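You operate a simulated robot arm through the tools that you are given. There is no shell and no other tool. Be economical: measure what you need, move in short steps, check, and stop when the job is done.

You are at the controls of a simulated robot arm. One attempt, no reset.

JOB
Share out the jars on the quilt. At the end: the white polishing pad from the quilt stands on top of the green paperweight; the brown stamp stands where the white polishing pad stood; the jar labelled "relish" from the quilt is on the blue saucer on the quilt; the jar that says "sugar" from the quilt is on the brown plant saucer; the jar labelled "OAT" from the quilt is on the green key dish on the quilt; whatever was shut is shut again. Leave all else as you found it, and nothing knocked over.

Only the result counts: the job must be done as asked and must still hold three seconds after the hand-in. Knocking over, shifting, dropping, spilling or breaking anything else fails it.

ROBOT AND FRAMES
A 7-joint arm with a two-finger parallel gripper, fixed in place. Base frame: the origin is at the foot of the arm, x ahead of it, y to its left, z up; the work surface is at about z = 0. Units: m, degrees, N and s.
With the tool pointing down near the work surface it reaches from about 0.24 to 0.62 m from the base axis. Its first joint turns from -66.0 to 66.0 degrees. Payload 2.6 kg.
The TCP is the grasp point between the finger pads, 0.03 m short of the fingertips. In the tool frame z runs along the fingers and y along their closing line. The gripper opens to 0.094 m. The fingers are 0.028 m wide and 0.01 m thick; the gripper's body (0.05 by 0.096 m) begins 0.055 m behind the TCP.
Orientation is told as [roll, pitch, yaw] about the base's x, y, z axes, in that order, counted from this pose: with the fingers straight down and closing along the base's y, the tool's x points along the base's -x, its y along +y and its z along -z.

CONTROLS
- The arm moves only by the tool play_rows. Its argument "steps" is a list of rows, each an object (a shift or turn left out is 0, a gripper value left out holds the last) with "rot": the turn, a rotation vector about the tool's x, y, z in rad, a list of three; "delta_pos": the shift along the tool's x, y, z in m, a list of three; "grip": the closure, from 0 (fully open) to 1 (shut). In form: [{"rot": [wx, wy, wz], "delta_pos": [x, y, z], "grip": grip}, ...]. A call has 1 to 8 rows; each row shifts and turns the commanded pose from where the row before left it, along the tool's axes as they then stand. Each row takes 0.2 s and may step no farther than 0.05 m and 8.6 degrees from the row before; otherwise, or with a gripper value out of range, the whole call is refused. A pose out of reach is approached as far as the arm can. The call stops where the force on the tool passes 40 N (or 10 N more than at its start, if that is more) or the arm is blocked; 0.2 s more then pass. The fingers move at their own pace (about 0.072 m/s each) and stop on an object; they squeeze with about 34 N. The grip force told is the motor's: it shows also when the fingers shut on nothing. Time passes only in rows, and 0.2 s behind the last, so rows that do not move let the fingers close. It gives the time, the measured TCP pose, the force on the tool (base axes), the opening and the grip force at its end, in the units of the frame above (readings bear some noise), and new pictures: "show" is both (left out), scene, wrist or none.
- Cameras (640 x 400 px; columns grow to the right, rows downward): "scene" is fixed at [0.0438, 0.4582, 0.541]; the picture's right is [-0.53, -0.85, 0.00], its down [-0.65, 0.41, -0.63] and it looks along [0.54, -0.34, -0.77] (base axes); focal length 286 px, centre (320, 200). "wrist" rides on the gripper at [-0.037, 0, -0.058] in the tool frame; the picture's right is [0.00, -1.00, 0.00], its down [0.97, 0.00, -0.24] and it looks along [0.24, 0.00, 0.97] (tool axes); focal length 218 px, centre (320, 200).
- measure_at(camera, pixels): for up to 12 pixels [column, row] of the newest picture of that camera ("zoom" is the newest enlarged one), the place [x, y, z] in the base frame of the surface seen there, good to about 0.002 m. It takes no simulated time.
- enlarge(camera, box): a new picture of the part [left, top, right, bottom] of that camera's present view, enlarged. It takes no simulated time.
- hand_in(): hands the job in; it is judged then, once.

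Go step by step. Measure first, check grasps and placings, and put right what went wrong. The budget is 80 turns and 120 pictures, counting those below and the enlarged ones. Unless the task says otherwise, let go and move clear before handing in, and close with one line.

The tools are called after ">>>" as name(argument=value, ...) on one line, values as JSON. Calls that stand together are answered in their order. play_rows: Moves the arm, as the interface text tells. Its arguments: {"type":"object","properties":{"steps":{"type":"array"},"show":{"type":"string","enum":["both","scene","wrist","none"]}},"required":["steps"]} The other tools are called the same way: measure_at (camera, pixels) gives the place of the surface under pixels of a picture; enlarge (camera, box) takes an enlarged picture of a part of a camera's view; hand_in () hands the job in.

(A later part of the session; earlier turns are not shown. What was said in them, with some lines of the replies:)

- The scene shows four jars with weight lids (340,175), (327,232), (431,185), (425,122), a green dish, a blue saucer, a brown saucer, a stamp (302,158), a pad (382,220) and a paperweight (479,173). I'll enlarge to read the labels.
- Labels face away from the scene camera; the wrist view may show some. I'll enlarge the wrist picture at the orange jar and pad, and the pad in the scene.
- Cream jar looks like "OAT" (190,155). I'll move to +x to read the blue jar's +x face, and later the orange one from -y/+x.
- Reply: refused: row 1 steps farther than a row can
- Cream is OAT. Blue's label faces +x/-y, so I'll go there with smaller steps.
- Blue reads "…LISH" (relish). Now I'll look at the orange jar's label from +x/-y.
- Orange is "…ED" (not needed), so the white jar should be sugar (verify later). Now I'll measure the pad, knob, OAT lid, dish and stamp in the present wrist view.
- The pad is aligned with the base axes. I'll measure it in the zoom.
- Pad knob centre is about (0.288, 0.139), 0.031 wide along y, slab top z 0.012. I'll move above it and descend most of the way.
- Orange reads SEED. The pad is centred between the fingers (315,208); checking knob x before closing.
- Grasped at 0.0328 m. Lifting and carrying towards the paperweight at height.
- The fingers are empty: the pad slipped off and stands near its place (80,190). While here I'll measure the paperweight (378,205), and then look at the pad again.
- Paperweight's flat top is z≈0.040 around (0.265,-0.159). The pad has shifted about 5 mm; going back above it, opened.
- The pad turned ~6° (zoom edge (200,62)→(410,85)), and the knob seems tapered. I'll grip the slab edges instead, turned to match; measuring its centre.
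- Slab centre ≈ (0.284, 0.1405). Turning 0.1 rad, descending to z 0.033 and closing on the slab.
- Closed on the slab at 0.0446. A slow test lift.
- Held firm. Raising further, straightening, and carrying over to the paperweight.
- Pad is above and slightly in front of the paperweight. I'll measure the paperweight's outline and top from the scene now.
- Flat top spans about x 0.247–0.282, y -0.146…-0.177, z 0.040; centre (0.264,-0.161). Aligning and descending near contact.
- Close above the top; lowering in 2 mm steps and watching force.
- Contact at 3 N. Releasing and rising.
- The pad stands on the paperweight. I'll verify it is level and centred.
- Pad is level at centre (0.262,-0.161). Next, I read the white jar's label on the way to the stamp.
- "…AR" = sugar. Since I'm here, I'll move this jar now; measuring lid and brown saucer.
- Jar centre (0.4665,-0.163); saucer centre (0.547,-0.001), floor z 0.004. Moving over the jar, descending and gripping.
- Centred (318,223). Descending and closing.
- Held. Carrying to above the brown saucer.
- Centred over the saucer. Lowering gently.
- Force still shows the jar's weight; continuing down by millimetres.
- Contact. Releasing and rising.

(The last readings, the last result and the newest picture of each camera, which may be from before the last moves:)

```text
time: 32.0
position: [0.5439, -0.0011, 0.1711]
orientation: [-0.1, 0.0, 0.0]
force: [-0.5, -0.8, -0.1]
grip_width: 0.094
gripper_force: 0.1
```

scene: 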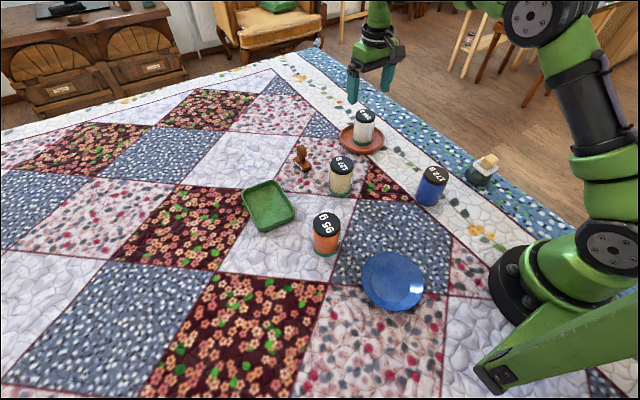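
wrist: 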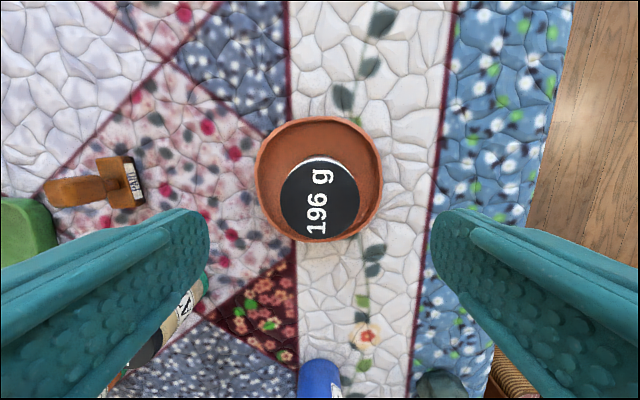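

Sugar stands on the brown saucer. Next, the stamp: moving above it for a look.

>>> play_rows(steps=[{"delta_pos": [0, 0.045, 0]}, {"delta_pos": [0, 0.05, 0]}, {"delta_pos": [0, 0.05, 0]}, {"delta_pos": [0, 0.05, 0]}, {"delta_pos": [0.015, 0.003, 0]}], show="wrist")

>>> enlarge(camera="wrist", box=[260, 130, 380, 250])

>>> enlarge(camera="scene", box=[282, 135, 322, 175])

```text
time: 33.2
position: [0.5299, 0.1953, 0.1681]
orientation: [0.0, -0.1, 0.0]
force: [0.1, 0.5, -0.4]
grip_width: 0.0942
gripper_force: 0.1
```

wrist: 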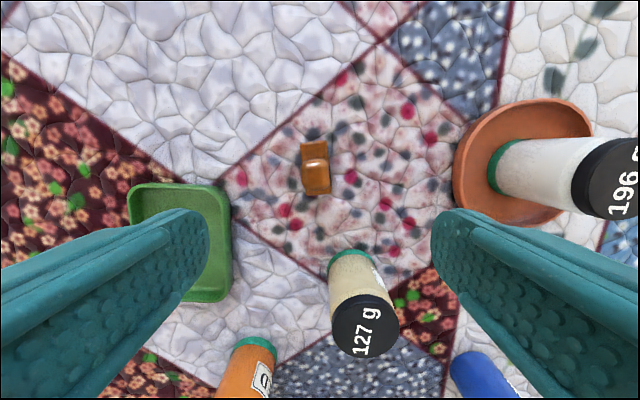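

```text
3.33 times, centred on (320, 190) of wrist
```

zoom: 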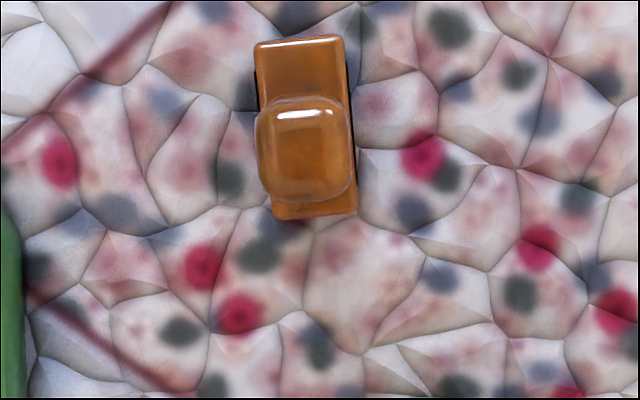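

```text
10.00 times, centred on (302, 155) of scene
```

zoom: 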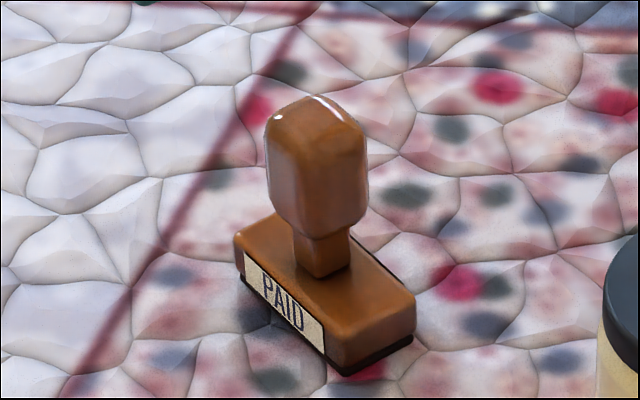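

The stamp has a bulbous handle. I'll measure it.

>>> measure_at(camera="wrist", pixels=[[315, 175], [306, 180], [327, 180], [318, 188], [315, 165], [303, 148], [322, 147], [313, 143], [313, 153], [313, 193], [326, 193], [302, 165]])

>>> measure_at(camera="zoom", pixels=[[320, 110], [275, 160], [355, 170], [320, 200], [265, 235], [390, 300], [300, 270], [350, 340], [240, 250], [410, 310], [325, 260], [310, 150]])

```text
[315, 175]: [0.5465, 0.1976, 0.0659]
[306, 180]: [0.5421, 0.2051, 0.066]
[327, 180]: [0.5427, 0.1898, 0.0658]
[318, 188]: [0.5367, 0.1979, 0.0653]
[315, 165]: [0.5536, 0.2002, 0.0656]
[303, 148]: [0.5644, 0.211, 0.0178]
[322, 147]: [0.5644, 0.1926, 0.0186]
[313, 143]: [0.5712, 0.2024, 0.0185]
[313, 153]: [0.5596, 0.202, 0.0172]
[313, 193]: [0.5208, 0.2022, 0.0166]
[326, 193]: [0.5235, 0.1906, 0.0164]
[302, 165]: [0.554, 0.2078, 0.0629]
```

```text
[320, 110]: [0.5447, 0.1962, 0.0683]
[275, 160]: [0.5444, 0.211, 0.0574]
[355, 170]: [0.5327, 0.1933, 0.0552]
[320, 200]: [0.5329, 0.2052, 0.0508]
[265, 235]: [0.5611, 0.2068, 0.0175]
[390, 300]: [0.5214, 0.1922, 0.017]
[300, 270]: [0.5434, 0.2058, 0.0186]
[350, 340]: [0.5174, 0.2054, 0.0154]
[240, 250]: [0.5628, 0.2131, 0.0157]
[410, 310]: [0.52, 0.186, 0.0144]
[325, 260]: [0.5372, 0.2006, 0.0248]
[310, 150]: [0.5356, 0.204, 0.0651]
```

Handle centre ≈ (0.544,0.199), stamp turned ~-4°. Aligning, descending to z≈0.053 and gripping.

>>> play_rows(steps=[{"delta_pos": [-0.0145, 0.004, 0], "rot": [0, 0, -0.07]}, {"delta_pos": [0, 0, 0.04]}, {"delta_pos": [0, 0, 0.04]}, {"delta_pos": [0, 0, 0.034]}, {"grip": 0.4}, {"grip": 1}, {"grip": 1}, {"grip": 1}], show="wrist")

```text
time: 35.0
position: [0.5441, 0.2016, 0.0547]
orientation: [-0.1, 0.0, 4.0]
force: [0.4, -0.8, 0.4]
grip_width: 0.0257
gripper_force: 34.4
```

wrist: 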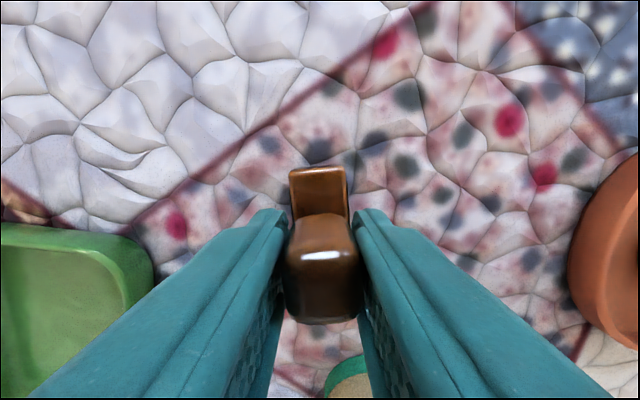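

Gripped. Slow lift, then check.

>>> play_rows(steps=[{"delta_pos": [0, 0, -0.003]}, {"delta_pos": [0, 0, -0.008]}, {"delta_pos": [0, 0, -0.015]}, {"delta_pos": [0, 0, -0.02]}, {"delta_pos": [0, 0, -0.025]}, {"delta_pos": [0, 0, -0.03]}, {"delta_pos": [0, 0, -0.025]}, {"rot": [0, 0, 0.07]}], show="wrist")

```text
time: 36.8
position: [0.5429, 0.2009, 0.1827]
orientation: [0.0, 0.0, 0.0]
force: [-0.5, -0.2, -0.7]
grip_width: 0.0255
gripper_force: 34.2
```

wrist: 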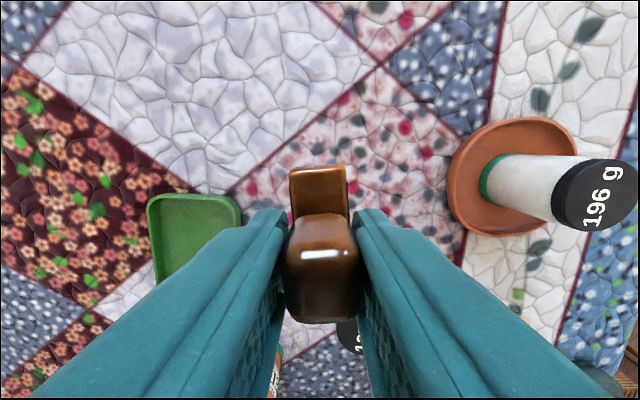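

Held. Carrying to the pad's old place (0.288,0.139).

>>> play_rows(steps=[{"delta_pos": [0.015, -0.004, 0]}, {"delta_pos": [0.035, -0.009, 0]}, {"delta_pos": [0.04, -0.01, 0]}, {"delta_pos": [0.04, -0.01, 0]}, {"delta_pos": [0.04, -0.01, 0]}, {"delta_pos": [0.04, -0.01, 0]}, {"delta_pos": [0.03, -0.006, 0]}, {"delta_pos": [0.015, -0.003, 0]}], show="none")

>>> play_rows(steps=[{"delta_pos": [0, 0, 0.025]}, {"delta_pos": [0, 0, 0.03]}, {"delta_pos": [0, 0, 0.03]}, {"delta_pos": [0, 0, 0.025]}, {"delta_pos": [0, 0, 0.008]}, {}], show="wrist")

```text
time: 38.6
position: [0.2906, 0.1394, 0.184]
orientation: [0.0, 0.1, 0.0]
force: [0.0, -1.0, -0.9]
grip_width: 0.0258
gripper_force: 34.1
```

```text
time: 40.0
position: [0.2887, 0.1379, 0.0641]
orientation: [0.0, 0.0, 0.0]
force: [0.1, -0.1, -0.3]
grip_width: 0.0251
gripper_force: 33.9
```

wrist: 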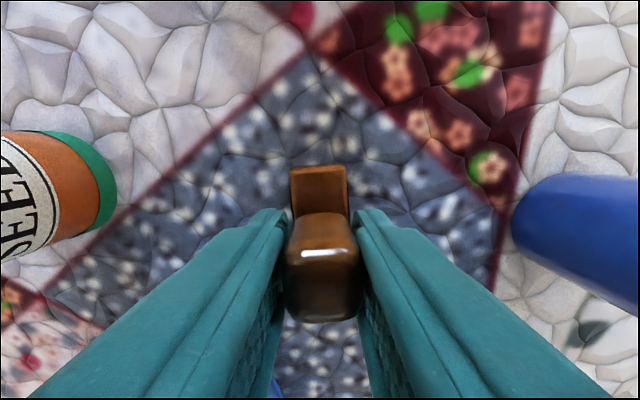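

About 9 mm above contact; lowering in small steps.

>>> play_rows(steps=[{"delta_pos": [0, 0, 0.005]}, {"delta_pos": [0, 0, 0.002]}, {}], show="none")

>>> play_rows(steps=[{"delta_pos": [0, 0, 0.0015]}, {}], show="none")

```text
time: 40.8
position: [0.2897, 0.1386, 0.0578]
orientation: [0.0, 0.0, -0.1]
force: [0.0, 1.2, -0.3]
grip_width: 0.0251
gripper_force: 33.9
```

```text
time: 41.4
position: [0.2897, 0.1381, 0.0562]
orientation: [-0.1, 0.0, 0.0]
force: [0.2, 0.8, -0.6]
grip_width: 0.0252
gripper_force: 33.7
```

>>> play_rows(steps=[{"delta_pos": [0, 0, 0.0012]}, {}], show="none")

>>> play_rows(steps=[{"delta_pos": [0, 0, 0.001]}, {}], show="none")

```text
time: 42.0
position: [0.2893, 0.1386, 0.054]
orientation: [0.0, 0.0, -0.1]
force: [-1.1, -0.6, 3.0]
grip_width: 0.0252
gripper_force: 34.3
```

```text
time: 42.6
position: [0.2896, 0.1387, 0.0537]
orientation: [0.1, -0.1, 0.0]
force: [-5.3, 0.3, 21.8]
grip_width: 0.0252
gripper_force: 34.1
```

Contact is firm (22 N), so I back off 1 mm, release and rise.

>>> play_rows(steps=[{"delta_pos": [0, 0, -0.001]}, {"grip": 0.6}, {"grip": 0.3}, {"grip": 0}, {"grip": 0}, {"delta_pos": [0, 0, -0.03]}, {"delta_pos": [0, 0, -0.04]}, {"delta_pos": [0, 0, -0.045]}], show="both")

>>> enlarge(camera="wrist", box=[200, 130, 450, 300])

```text
time: 44.4
position: [0.289, 0.1399, 0.1688]
orientation: [0.0, 0.1, 0.0]
force: [-0.8, 0.5, -0.4]
grip_width: 0.094
gripper_force: 0.1
```

scene: 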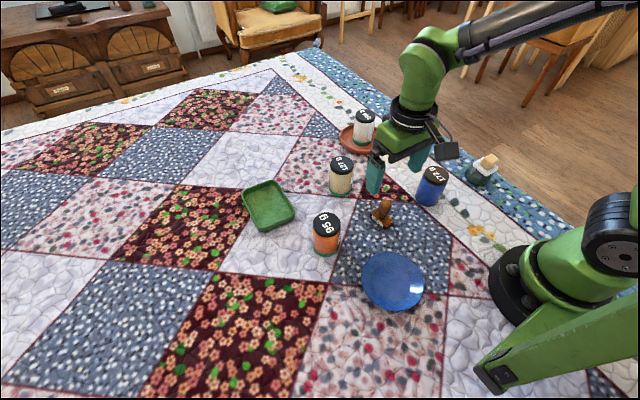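
wrist: 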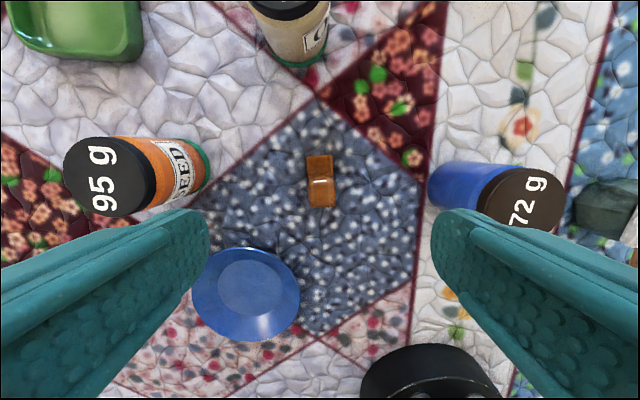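

```text
2.35 times, centred on (325, 215) of wrist
```

zoom: 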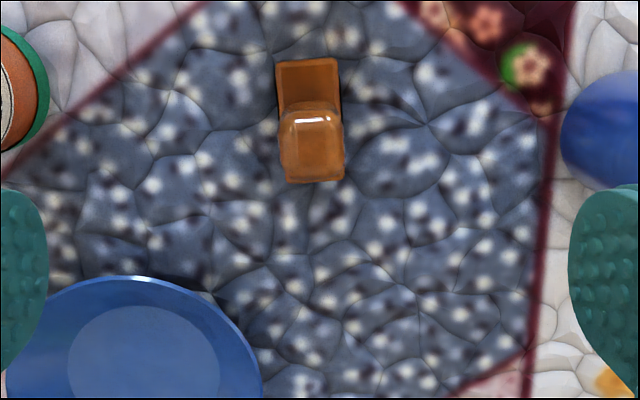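

Stamp stands upright at the pad's place. Next, above the relish jar.

>>> play_rows(steps=[{"delta_pos": [0, -0.045, 0]}, {"delta_pos": [0, -0.05, 0]}, {"delta_pos": [0.003, -0.042, 0]}, {}], show="wrist")

>>> measure_at(camera="wrist", pixels=[[280, 220], [360, 220], [320, 185], [320, 258], [320, 220]])

```text
time: 45.4
position: [0.2839, 0.0024, 0.1677]
orientation: [-0.1, -0.1, 0.0]
force: [0.8, -0.3, 0.7]
grip_width: 0.094
gripper_force: 0.0
```

wrist: 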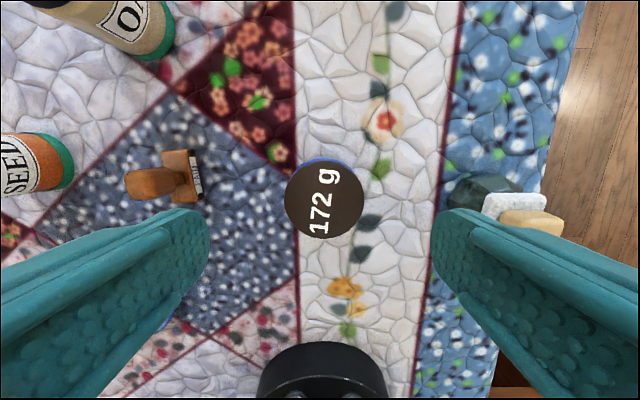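

```text
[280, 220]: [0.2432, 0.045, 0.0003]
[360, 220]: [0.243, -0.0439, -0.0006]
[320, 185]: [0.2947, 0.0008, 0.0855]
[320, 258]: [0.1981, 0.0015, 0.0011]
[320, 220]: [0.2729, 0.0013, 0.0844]
```

>>> measure_at(camera="wrist", pixels=[[287, 199], [361, 199], [324, 164], [324, 236], [324, 199], [245, 292]])

```text
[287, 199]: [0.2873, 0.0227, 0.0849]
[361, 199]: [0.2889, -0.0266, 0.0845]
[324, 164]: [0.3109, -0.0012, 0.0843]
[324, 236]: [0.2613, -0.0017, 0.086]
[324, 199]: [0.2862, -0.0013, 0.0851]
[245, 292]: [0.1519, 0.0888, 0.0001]
```

Relish jar centre (0.286,-0.0017). Descending and gripping.

>>> play_rows(steps=[{"delta_pos": [-0.002, -0.004, 0.03]}, {"delta_pos": [0, 0, 0.045]}, {"delta_pos": [0, 0, 0.038]}, {"grip": 0.3}, {"grip": 1}, {"grip": 1}, {"grip": 1}], show="none")

>>> play_rows(steps=[{"delta_pos": [0, 0, -0.004]}, {"delta_pos": [0, 0, -0.01]}, {"delta_pos": [0, 0, -0.02]}, {"delta_pos": [0, 0, -0.03]}, {"delta_pos": [0, 0, -0.03]}, {"delta_pos": [0, 0, -0.025]}], show="wrist")

```text
time: 47.0
position: [0.2885, -0.0049, 0.0544]
orientation: [-0.1, 0.0, 0.1]
force: [-0.1, -0.2, -0.3]
grip_width: 0.0571
gripper_force: 34.1
```

```text
time: 48.4
position: [0.2872, -0.003, 0.1766]
orientation: [0.0, -0.1, 0.0]
force: [0.4, -0.1, -1.7]
grip_width: 0.0572
gripper_force: 34.8
```

wrist: 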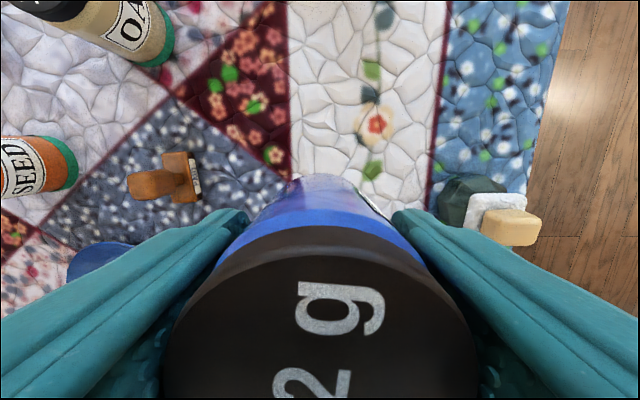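

Held. Carrying along a bowed path to above the blue saucer (0.163,0.217).

>>> play_rows(steps=[{"delta_pos": [0.003, 0.02, 0]}, {"delta_pos": [0.008, 0.035, 0]}, {"delta_pos": [0.008, 0.035, 0]}, {"delta_pos": [0.012, 0.035, 0]}, {"delta_pos": [0.025, 0.03, 0]}, {"delta_pos": [0.028, 0.028, 0]}, {"delta_pos": [0.025, 0.022, 0]}, {"delta_pos": [0.015, 0.015, 0]}], show="both")

```text
time: 50.2
position: [0.1637, 0.2185, 0.1761]
orientation: [0.1, 0.0, 0.1]
force: [0.1, 0.7, -1.8]
grip_width: 0.0571
gripper_force: 34.1
```

scene: 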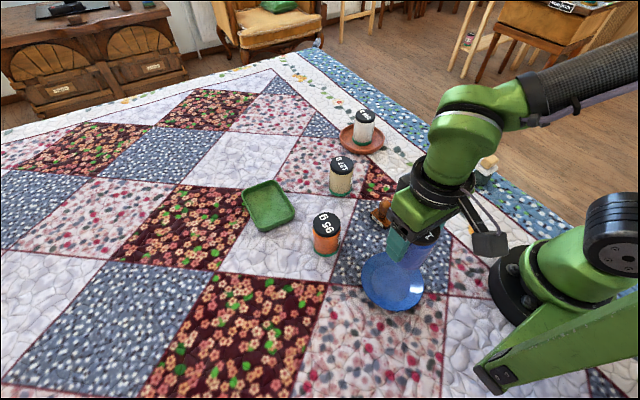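
wrist: 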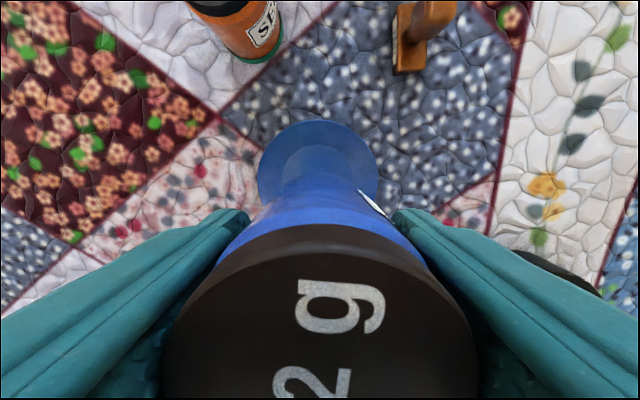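

Positioned over the saucer. Lowering.

>>> play_rows(steps=[{"delta_pos": [0, -0.001, 0.02]}, {"delta_pos": [0, 0, 0.03]}, {"delta_pos": [0, 0, 0.03]}, {"delta_pos": [0, 0, 0.02]}, {"delta_pos": [0, 0, 0.008]}, {}], show="wrist")

```text
time: 51.6
position: [0.164, 0.2171, 0.0678]
orientation: [0.0, 0.0, 0.0]
force: [0.3, -0.1, -1.2]
grip_width: 0.0569
gripper_force: 34.1
```

wrist: 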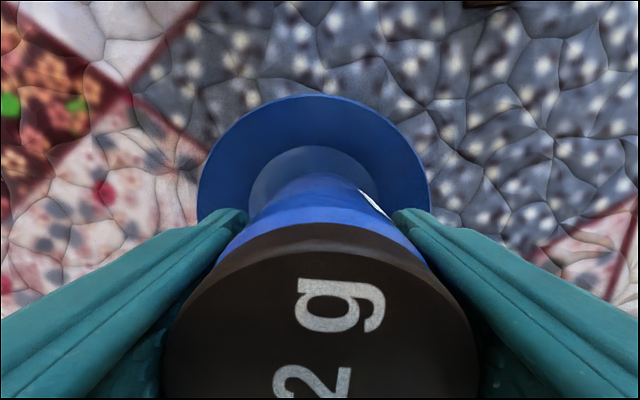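

The saucer's inner disc (250–378, row 190) seems a bit left of the jar; measuring.

>>> measure_at(camera="wrist", pixels=[[254, 190], [376, 190], [313, 148], [313, 97], [200, 190], [429, 190], [255, 175], [370, 175]])

>>> measure_at(camera="scene", pixels=[[364, 284], [423, 290], [393, 311], [385, 256], [393, 296], [370, 285]])

```text
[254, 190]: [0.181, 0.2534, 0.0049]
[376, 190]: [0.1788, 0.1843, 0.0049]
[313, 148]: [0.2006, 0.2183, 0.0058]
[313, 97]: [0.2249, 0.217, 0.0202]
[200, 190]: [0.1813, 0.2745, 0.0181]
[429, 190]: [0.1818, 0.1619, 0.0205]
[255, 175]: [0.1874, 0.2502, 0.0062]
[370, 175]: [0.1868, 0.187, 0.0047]
```

```text
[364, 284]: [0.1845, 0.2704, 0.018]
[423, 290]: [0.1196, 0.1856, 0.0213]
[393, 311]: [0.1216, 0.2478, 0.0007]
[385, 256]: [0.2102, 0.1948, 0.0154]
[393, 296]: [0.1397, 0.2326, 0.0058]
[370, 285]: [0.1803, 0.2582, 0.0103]
```

The jar is within 1–2 mm of the saucer's centre (0.162,0.2185). Lowering to contact.

>>> play_rows(steps=[{"delta_pos": [0, 0, 0.005]}, {"delta_pos": [0, 0, 0.0015]}, {}], show="none")

>>> play_rows(steps=[{"delta_pos": [0, 0, 0.001]}, {}], show="none")

```text
time: 52.4
position: [0.1642, 0.2172, 0.0609]
orientation: [0.0, 0.0, 0.0]
force: [0.2, 0.1, -0.5]
grip_width: 0.0572
gripper_force: 34.2
```

```text
time: 53.0
position: [0.1649, 0.216, 0.0609]
orientation: [0.0, -0.1, 0.0]
force: [-0.2, -2.0, 10.5]
grip_width: 0.0566
gripper_force: 34.4
```

Contact (10 N). Releasing and rising.

>>> play_rows(steps=[{"grip": 0.35}, {"grip": 0.2}, {"grip": 0}, {"grip": 0}, {"delta_pos": [0, 0, -0.03]}, {"delta_pos": [0, 0, -0.04]}, {"delta_pos": [0, 0, -0.045]}], show="both")

```text
time: 54.6
position: [0.1631, 0.2177, 0.1744]
orientation: [0.0, 0.2, 0.0]
force: [-0.2, -0.8, 1.0]
grip_width: 0.0939
gripper_force: 0.0
```

scene: 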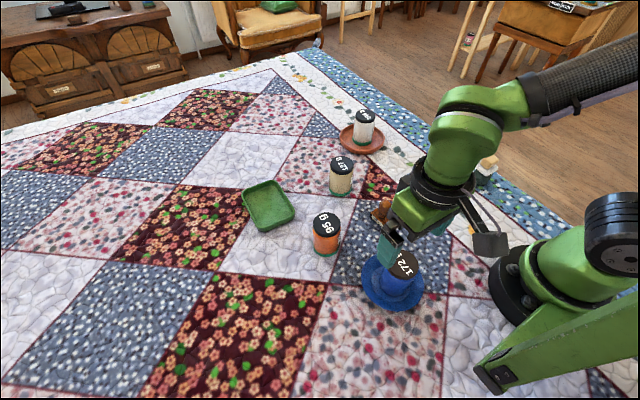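
wrist: 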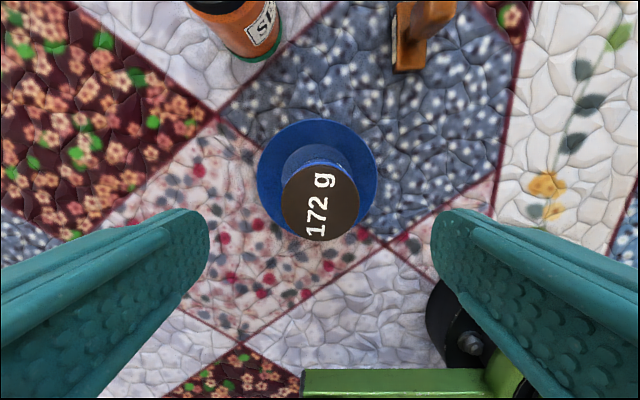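

Relish is on the saucer. Next, over to the OAT jar.

>>> play_rows(steps=[{"delta_pos": [-0.0375, -0.0084, 0]}, {"delta_pos": [-0.0375, -0.0084, 0]}, {"delta_pos": [-0.0375, -0.0084, 0]}, {"delta_pos": [-0.0375, -0.0084, 0]}, {"delta_pos": [-0.0375, -0.0084, 0]}, {"delta_pos": [-0.0375, -0.0084, 0]}, {"delta_pos": [-0.0375, -0.0084, 0]}, {}], show="wrist")

```text
time: 56.4
position: [0.4275, 0.1567, 0.1759]
orientation: [0.0, 0.0, 0.0]
force: [-0.1, -0.2, -0.5]
grip_width: 0.094
gripper_force: 0.1
```

wrist: 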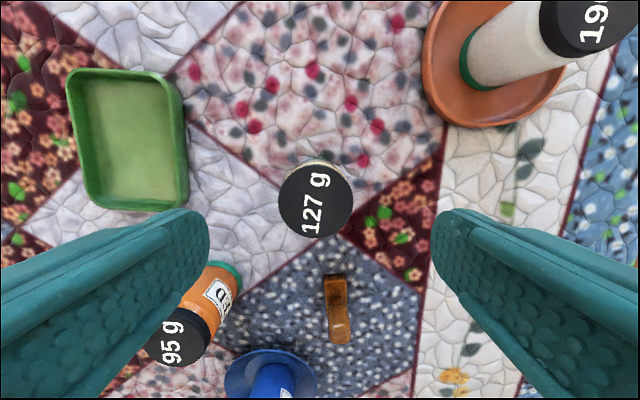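

Jar centred (316,200). I measure the dish while in view, then descend and grip.

>>> measure_at(camera="wrist", pixels=[[83, 140], [100, 140], [172, 140], [184, 140], [128, 72], [128, 85], [135, 197], [135, 208], [128, 140], [110, 140], [160, 140], [135, 185]])

>>> play_rows(steps=[{"delta_pos": [0.001, 0.002, 0.035]}, {"delta_pos": [0, 0, 0.045]}, {"delta_pos": [0, 0, 0.04]}, {"grip": 0.3}, {"grip": 1}, {"grip": 1}, {"grip": 1}], show="none")

>>> play_rows(steps=[{"delta_pos": [0, 0, -0.004]}, {"delta_pos": [0, 0, -0.01]}, {"delta_pos": [0, 0, -0.02]}, {"delta_pos": [0, 0, -0.03]}, {"delta_pos": [0, 0, -0.025]}], show="wrist")

```text
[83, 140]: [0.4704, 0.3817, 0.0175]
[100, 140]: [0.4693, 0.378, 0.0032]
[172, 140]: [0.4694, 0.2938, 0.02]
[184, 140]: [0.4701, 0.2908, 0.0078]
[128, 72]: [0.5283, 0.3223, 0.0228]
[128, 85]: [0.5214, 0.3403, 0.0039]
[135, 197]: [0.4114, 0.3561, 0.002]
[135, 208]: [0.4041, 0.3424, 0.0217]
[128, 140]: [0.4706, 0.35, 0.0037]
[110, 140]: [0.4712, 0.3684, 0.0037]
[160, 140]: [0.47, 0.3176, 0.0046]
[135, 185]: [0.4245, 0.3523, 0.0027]
```

```text
time: 58.0
position: [0.4269, 0.1608, 0.0556]
orientation: [0.0, -0.1, 0.0]
force: [-0.9, 0.5, -0.2]
grip_width: 0.0571
gripper_force: 34.0
```

```text
time: 59.2
position: [0.4256, 0.1596, 0.1453]
orientation: [0.0, 0.1, 0.1]
force: [0.0, 0.0, -0.8]
grip_width: 0.0568
gripper_force: 33.5
```

wrist: 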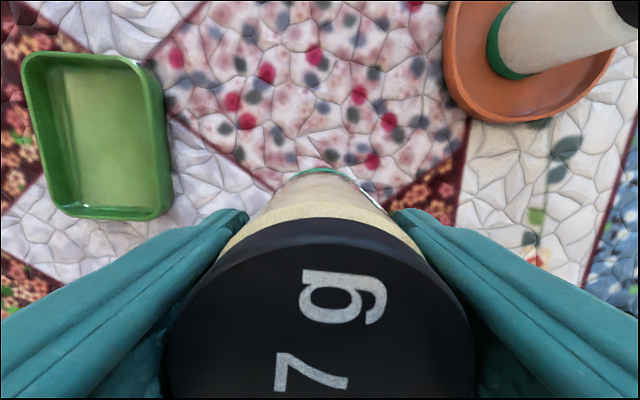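

OAT held. Dish centre (0.467,0.338), floor z 0.003. Carrying over.

>>> play_rows(steps=[{"delta_pos": [-0.005, 0.02, 0]}, {"delta_pos": [-0.008, 0.035, 0]}, {"delta_pos": [-0.008, 0.035, 0]}, {"delta_pos": [-0.008, 0.035, 0]}, {"delta_pos": [-0.008, 0.035, 0]}, {"delta_pos": [-0.004, 0.0185, 0]}, {}], show="none")

>>> play_rows(steps=[{"delta_pos": [0, 0, 0.02]}, {"delta_pos": [0, 0, 0.03]}, {"delta_pos": [0, 0, 0.02]}, {"delta_pos": [0, 0, 0.008]}, {}], show="both")

```text
time: 60.8
position: [0.4671, 0.338, 0.1453]
orientation: [0.1, 0.0, 0.0]
force: [-0.3, -0.7, -0.4]
grip_width: 0.0564
gripper_force: 34.2
```

```text
time: 62.0
position: [0.467, 0.339, 0.0666]
orientation: [0.0, 0.0, 0.0]
force: [-0.4, -0.4, -1.8]
grip_width: 0.0564
gripper_force: 34.3
```

scene: 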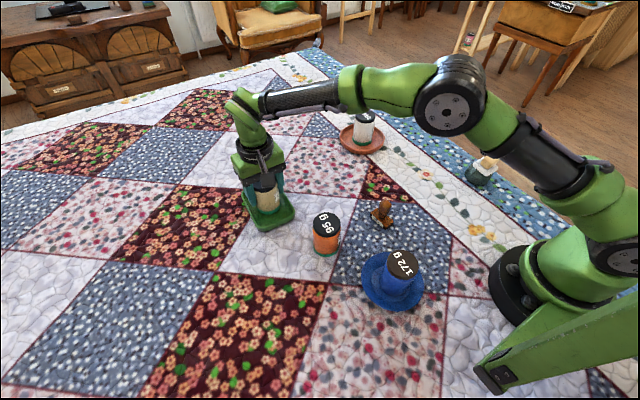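
wrist: 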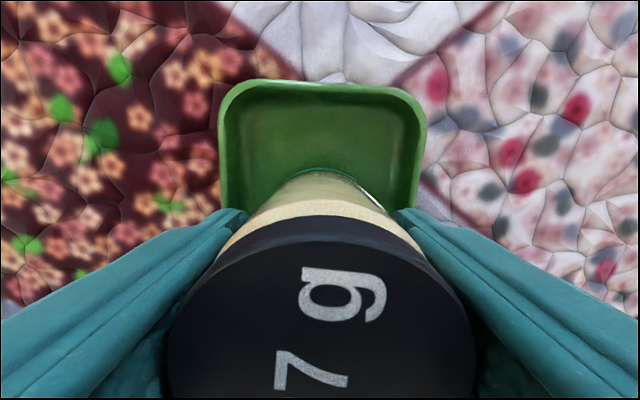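

Centred in the dish. Lowering to contact.

>>> play_rows(steps=[{"delta_pos": [0, 0, 0.005]}, {"delta_pos": [0, 0, 0.0015]}, {}], show="none")

>>> play_rows(steps=[{"delta_pos": [0, 0, 0.0012]}, {}], show="none")

```text
time: 62.8
position: [0.4661, 0.3399, 0.0595]
orientation: [0.0, 0.0, 0.0]
force: [0.4, 0.8, -0.8]
grip_width: 0.0562
gripper_force: 34.2
```

```text
time: 63.4
position: [0.4667, 0.3396, 0.06]
orientation: [0.1, -0.2, 0.0]
force: [-2.9, -0.7, 8.3]
grip_width: 0.056
gripper_force: 34.1
```

Contact (8 N). Releasing, rising and moving clear.

>>> play_rows(steps=[{"grip": 0.35}, {"grip": 0.2}, {"grip": 0}, {"grip": 0}, {"delta_pos": [0, 0, -0.03]}, {"delta_pos": [0, 0, -0.04]}, {"delta_pos": [0, 0, -0.045]}, {"delta_pos": [0, 0, -0.04]}], show="none")

>>> play_rows(steps=[{"delta_pos": [0.02, -0.04, 0]}, {"delta_pos": [0.02, -0.04, -0.01]}, {"delta_pos": [0.01, -0.04, 0]}], show="both")

>>> enlarge(camera="scene", box=[230, 90, 510, 320])

```text
time: 65.2
position: [0.4654, 0.3372, 0.2144]
orientation: [0.0, 0.0, 0.1]
force: [0.3, -0.6, -1.2]
grip_width: 0.0944
gripper_force: 0.0
```

```text
time: 66.0
position: [0.4164, 0.2166, 0.223]
orientation: [0.0, 0.0, 0.0]
force: [-0.4, 0.5, 0.4]
grip_width: 0.0943
gripper_force: 0.0
```

scene: 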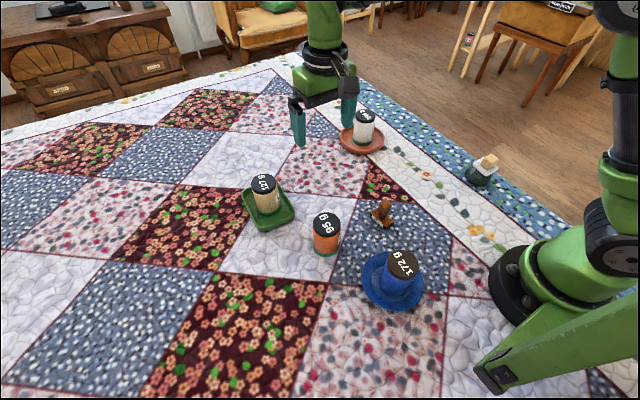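
wrist: 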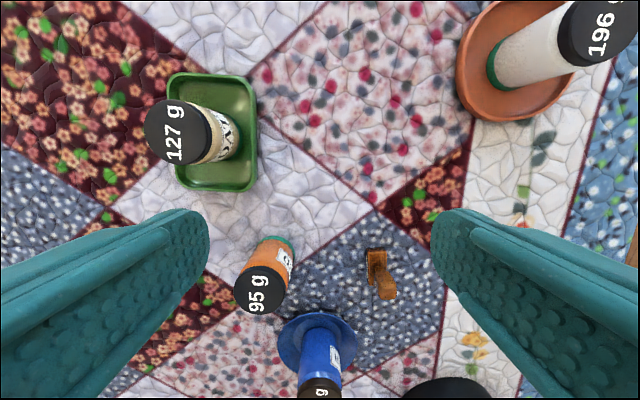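

```text
1.74 times, centred on (370, 205) of scene
```

zoom: 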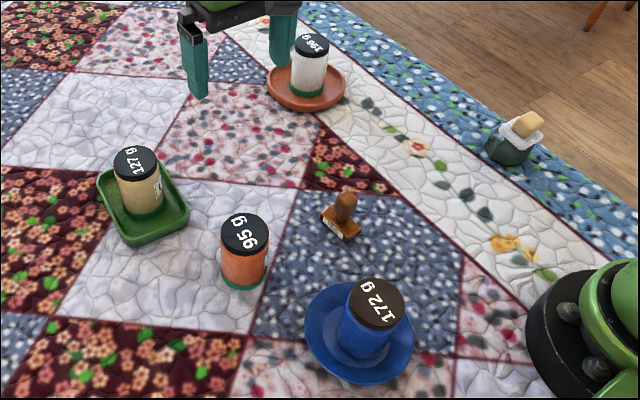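

All items stand where asked: pad on paperweight (483,168), stamp (381,212) on the pad's old spot, three jars on their dishes, and the SEED jar untouched. The gripper is open and clear, so I hand in.

>>> hand_in()

```text
The job is handed in.
```

The job is handed in. The pad is on the paperweight, the stamp is where the pad stood, and the relish, sugar and OAT jars are on the blue saucer, brown plant saucer and green key dish. Nothing was knocked over or opened; the pad slipped once and moved about 5 mm before I re-gripped it, so I set the stamp by its original position.
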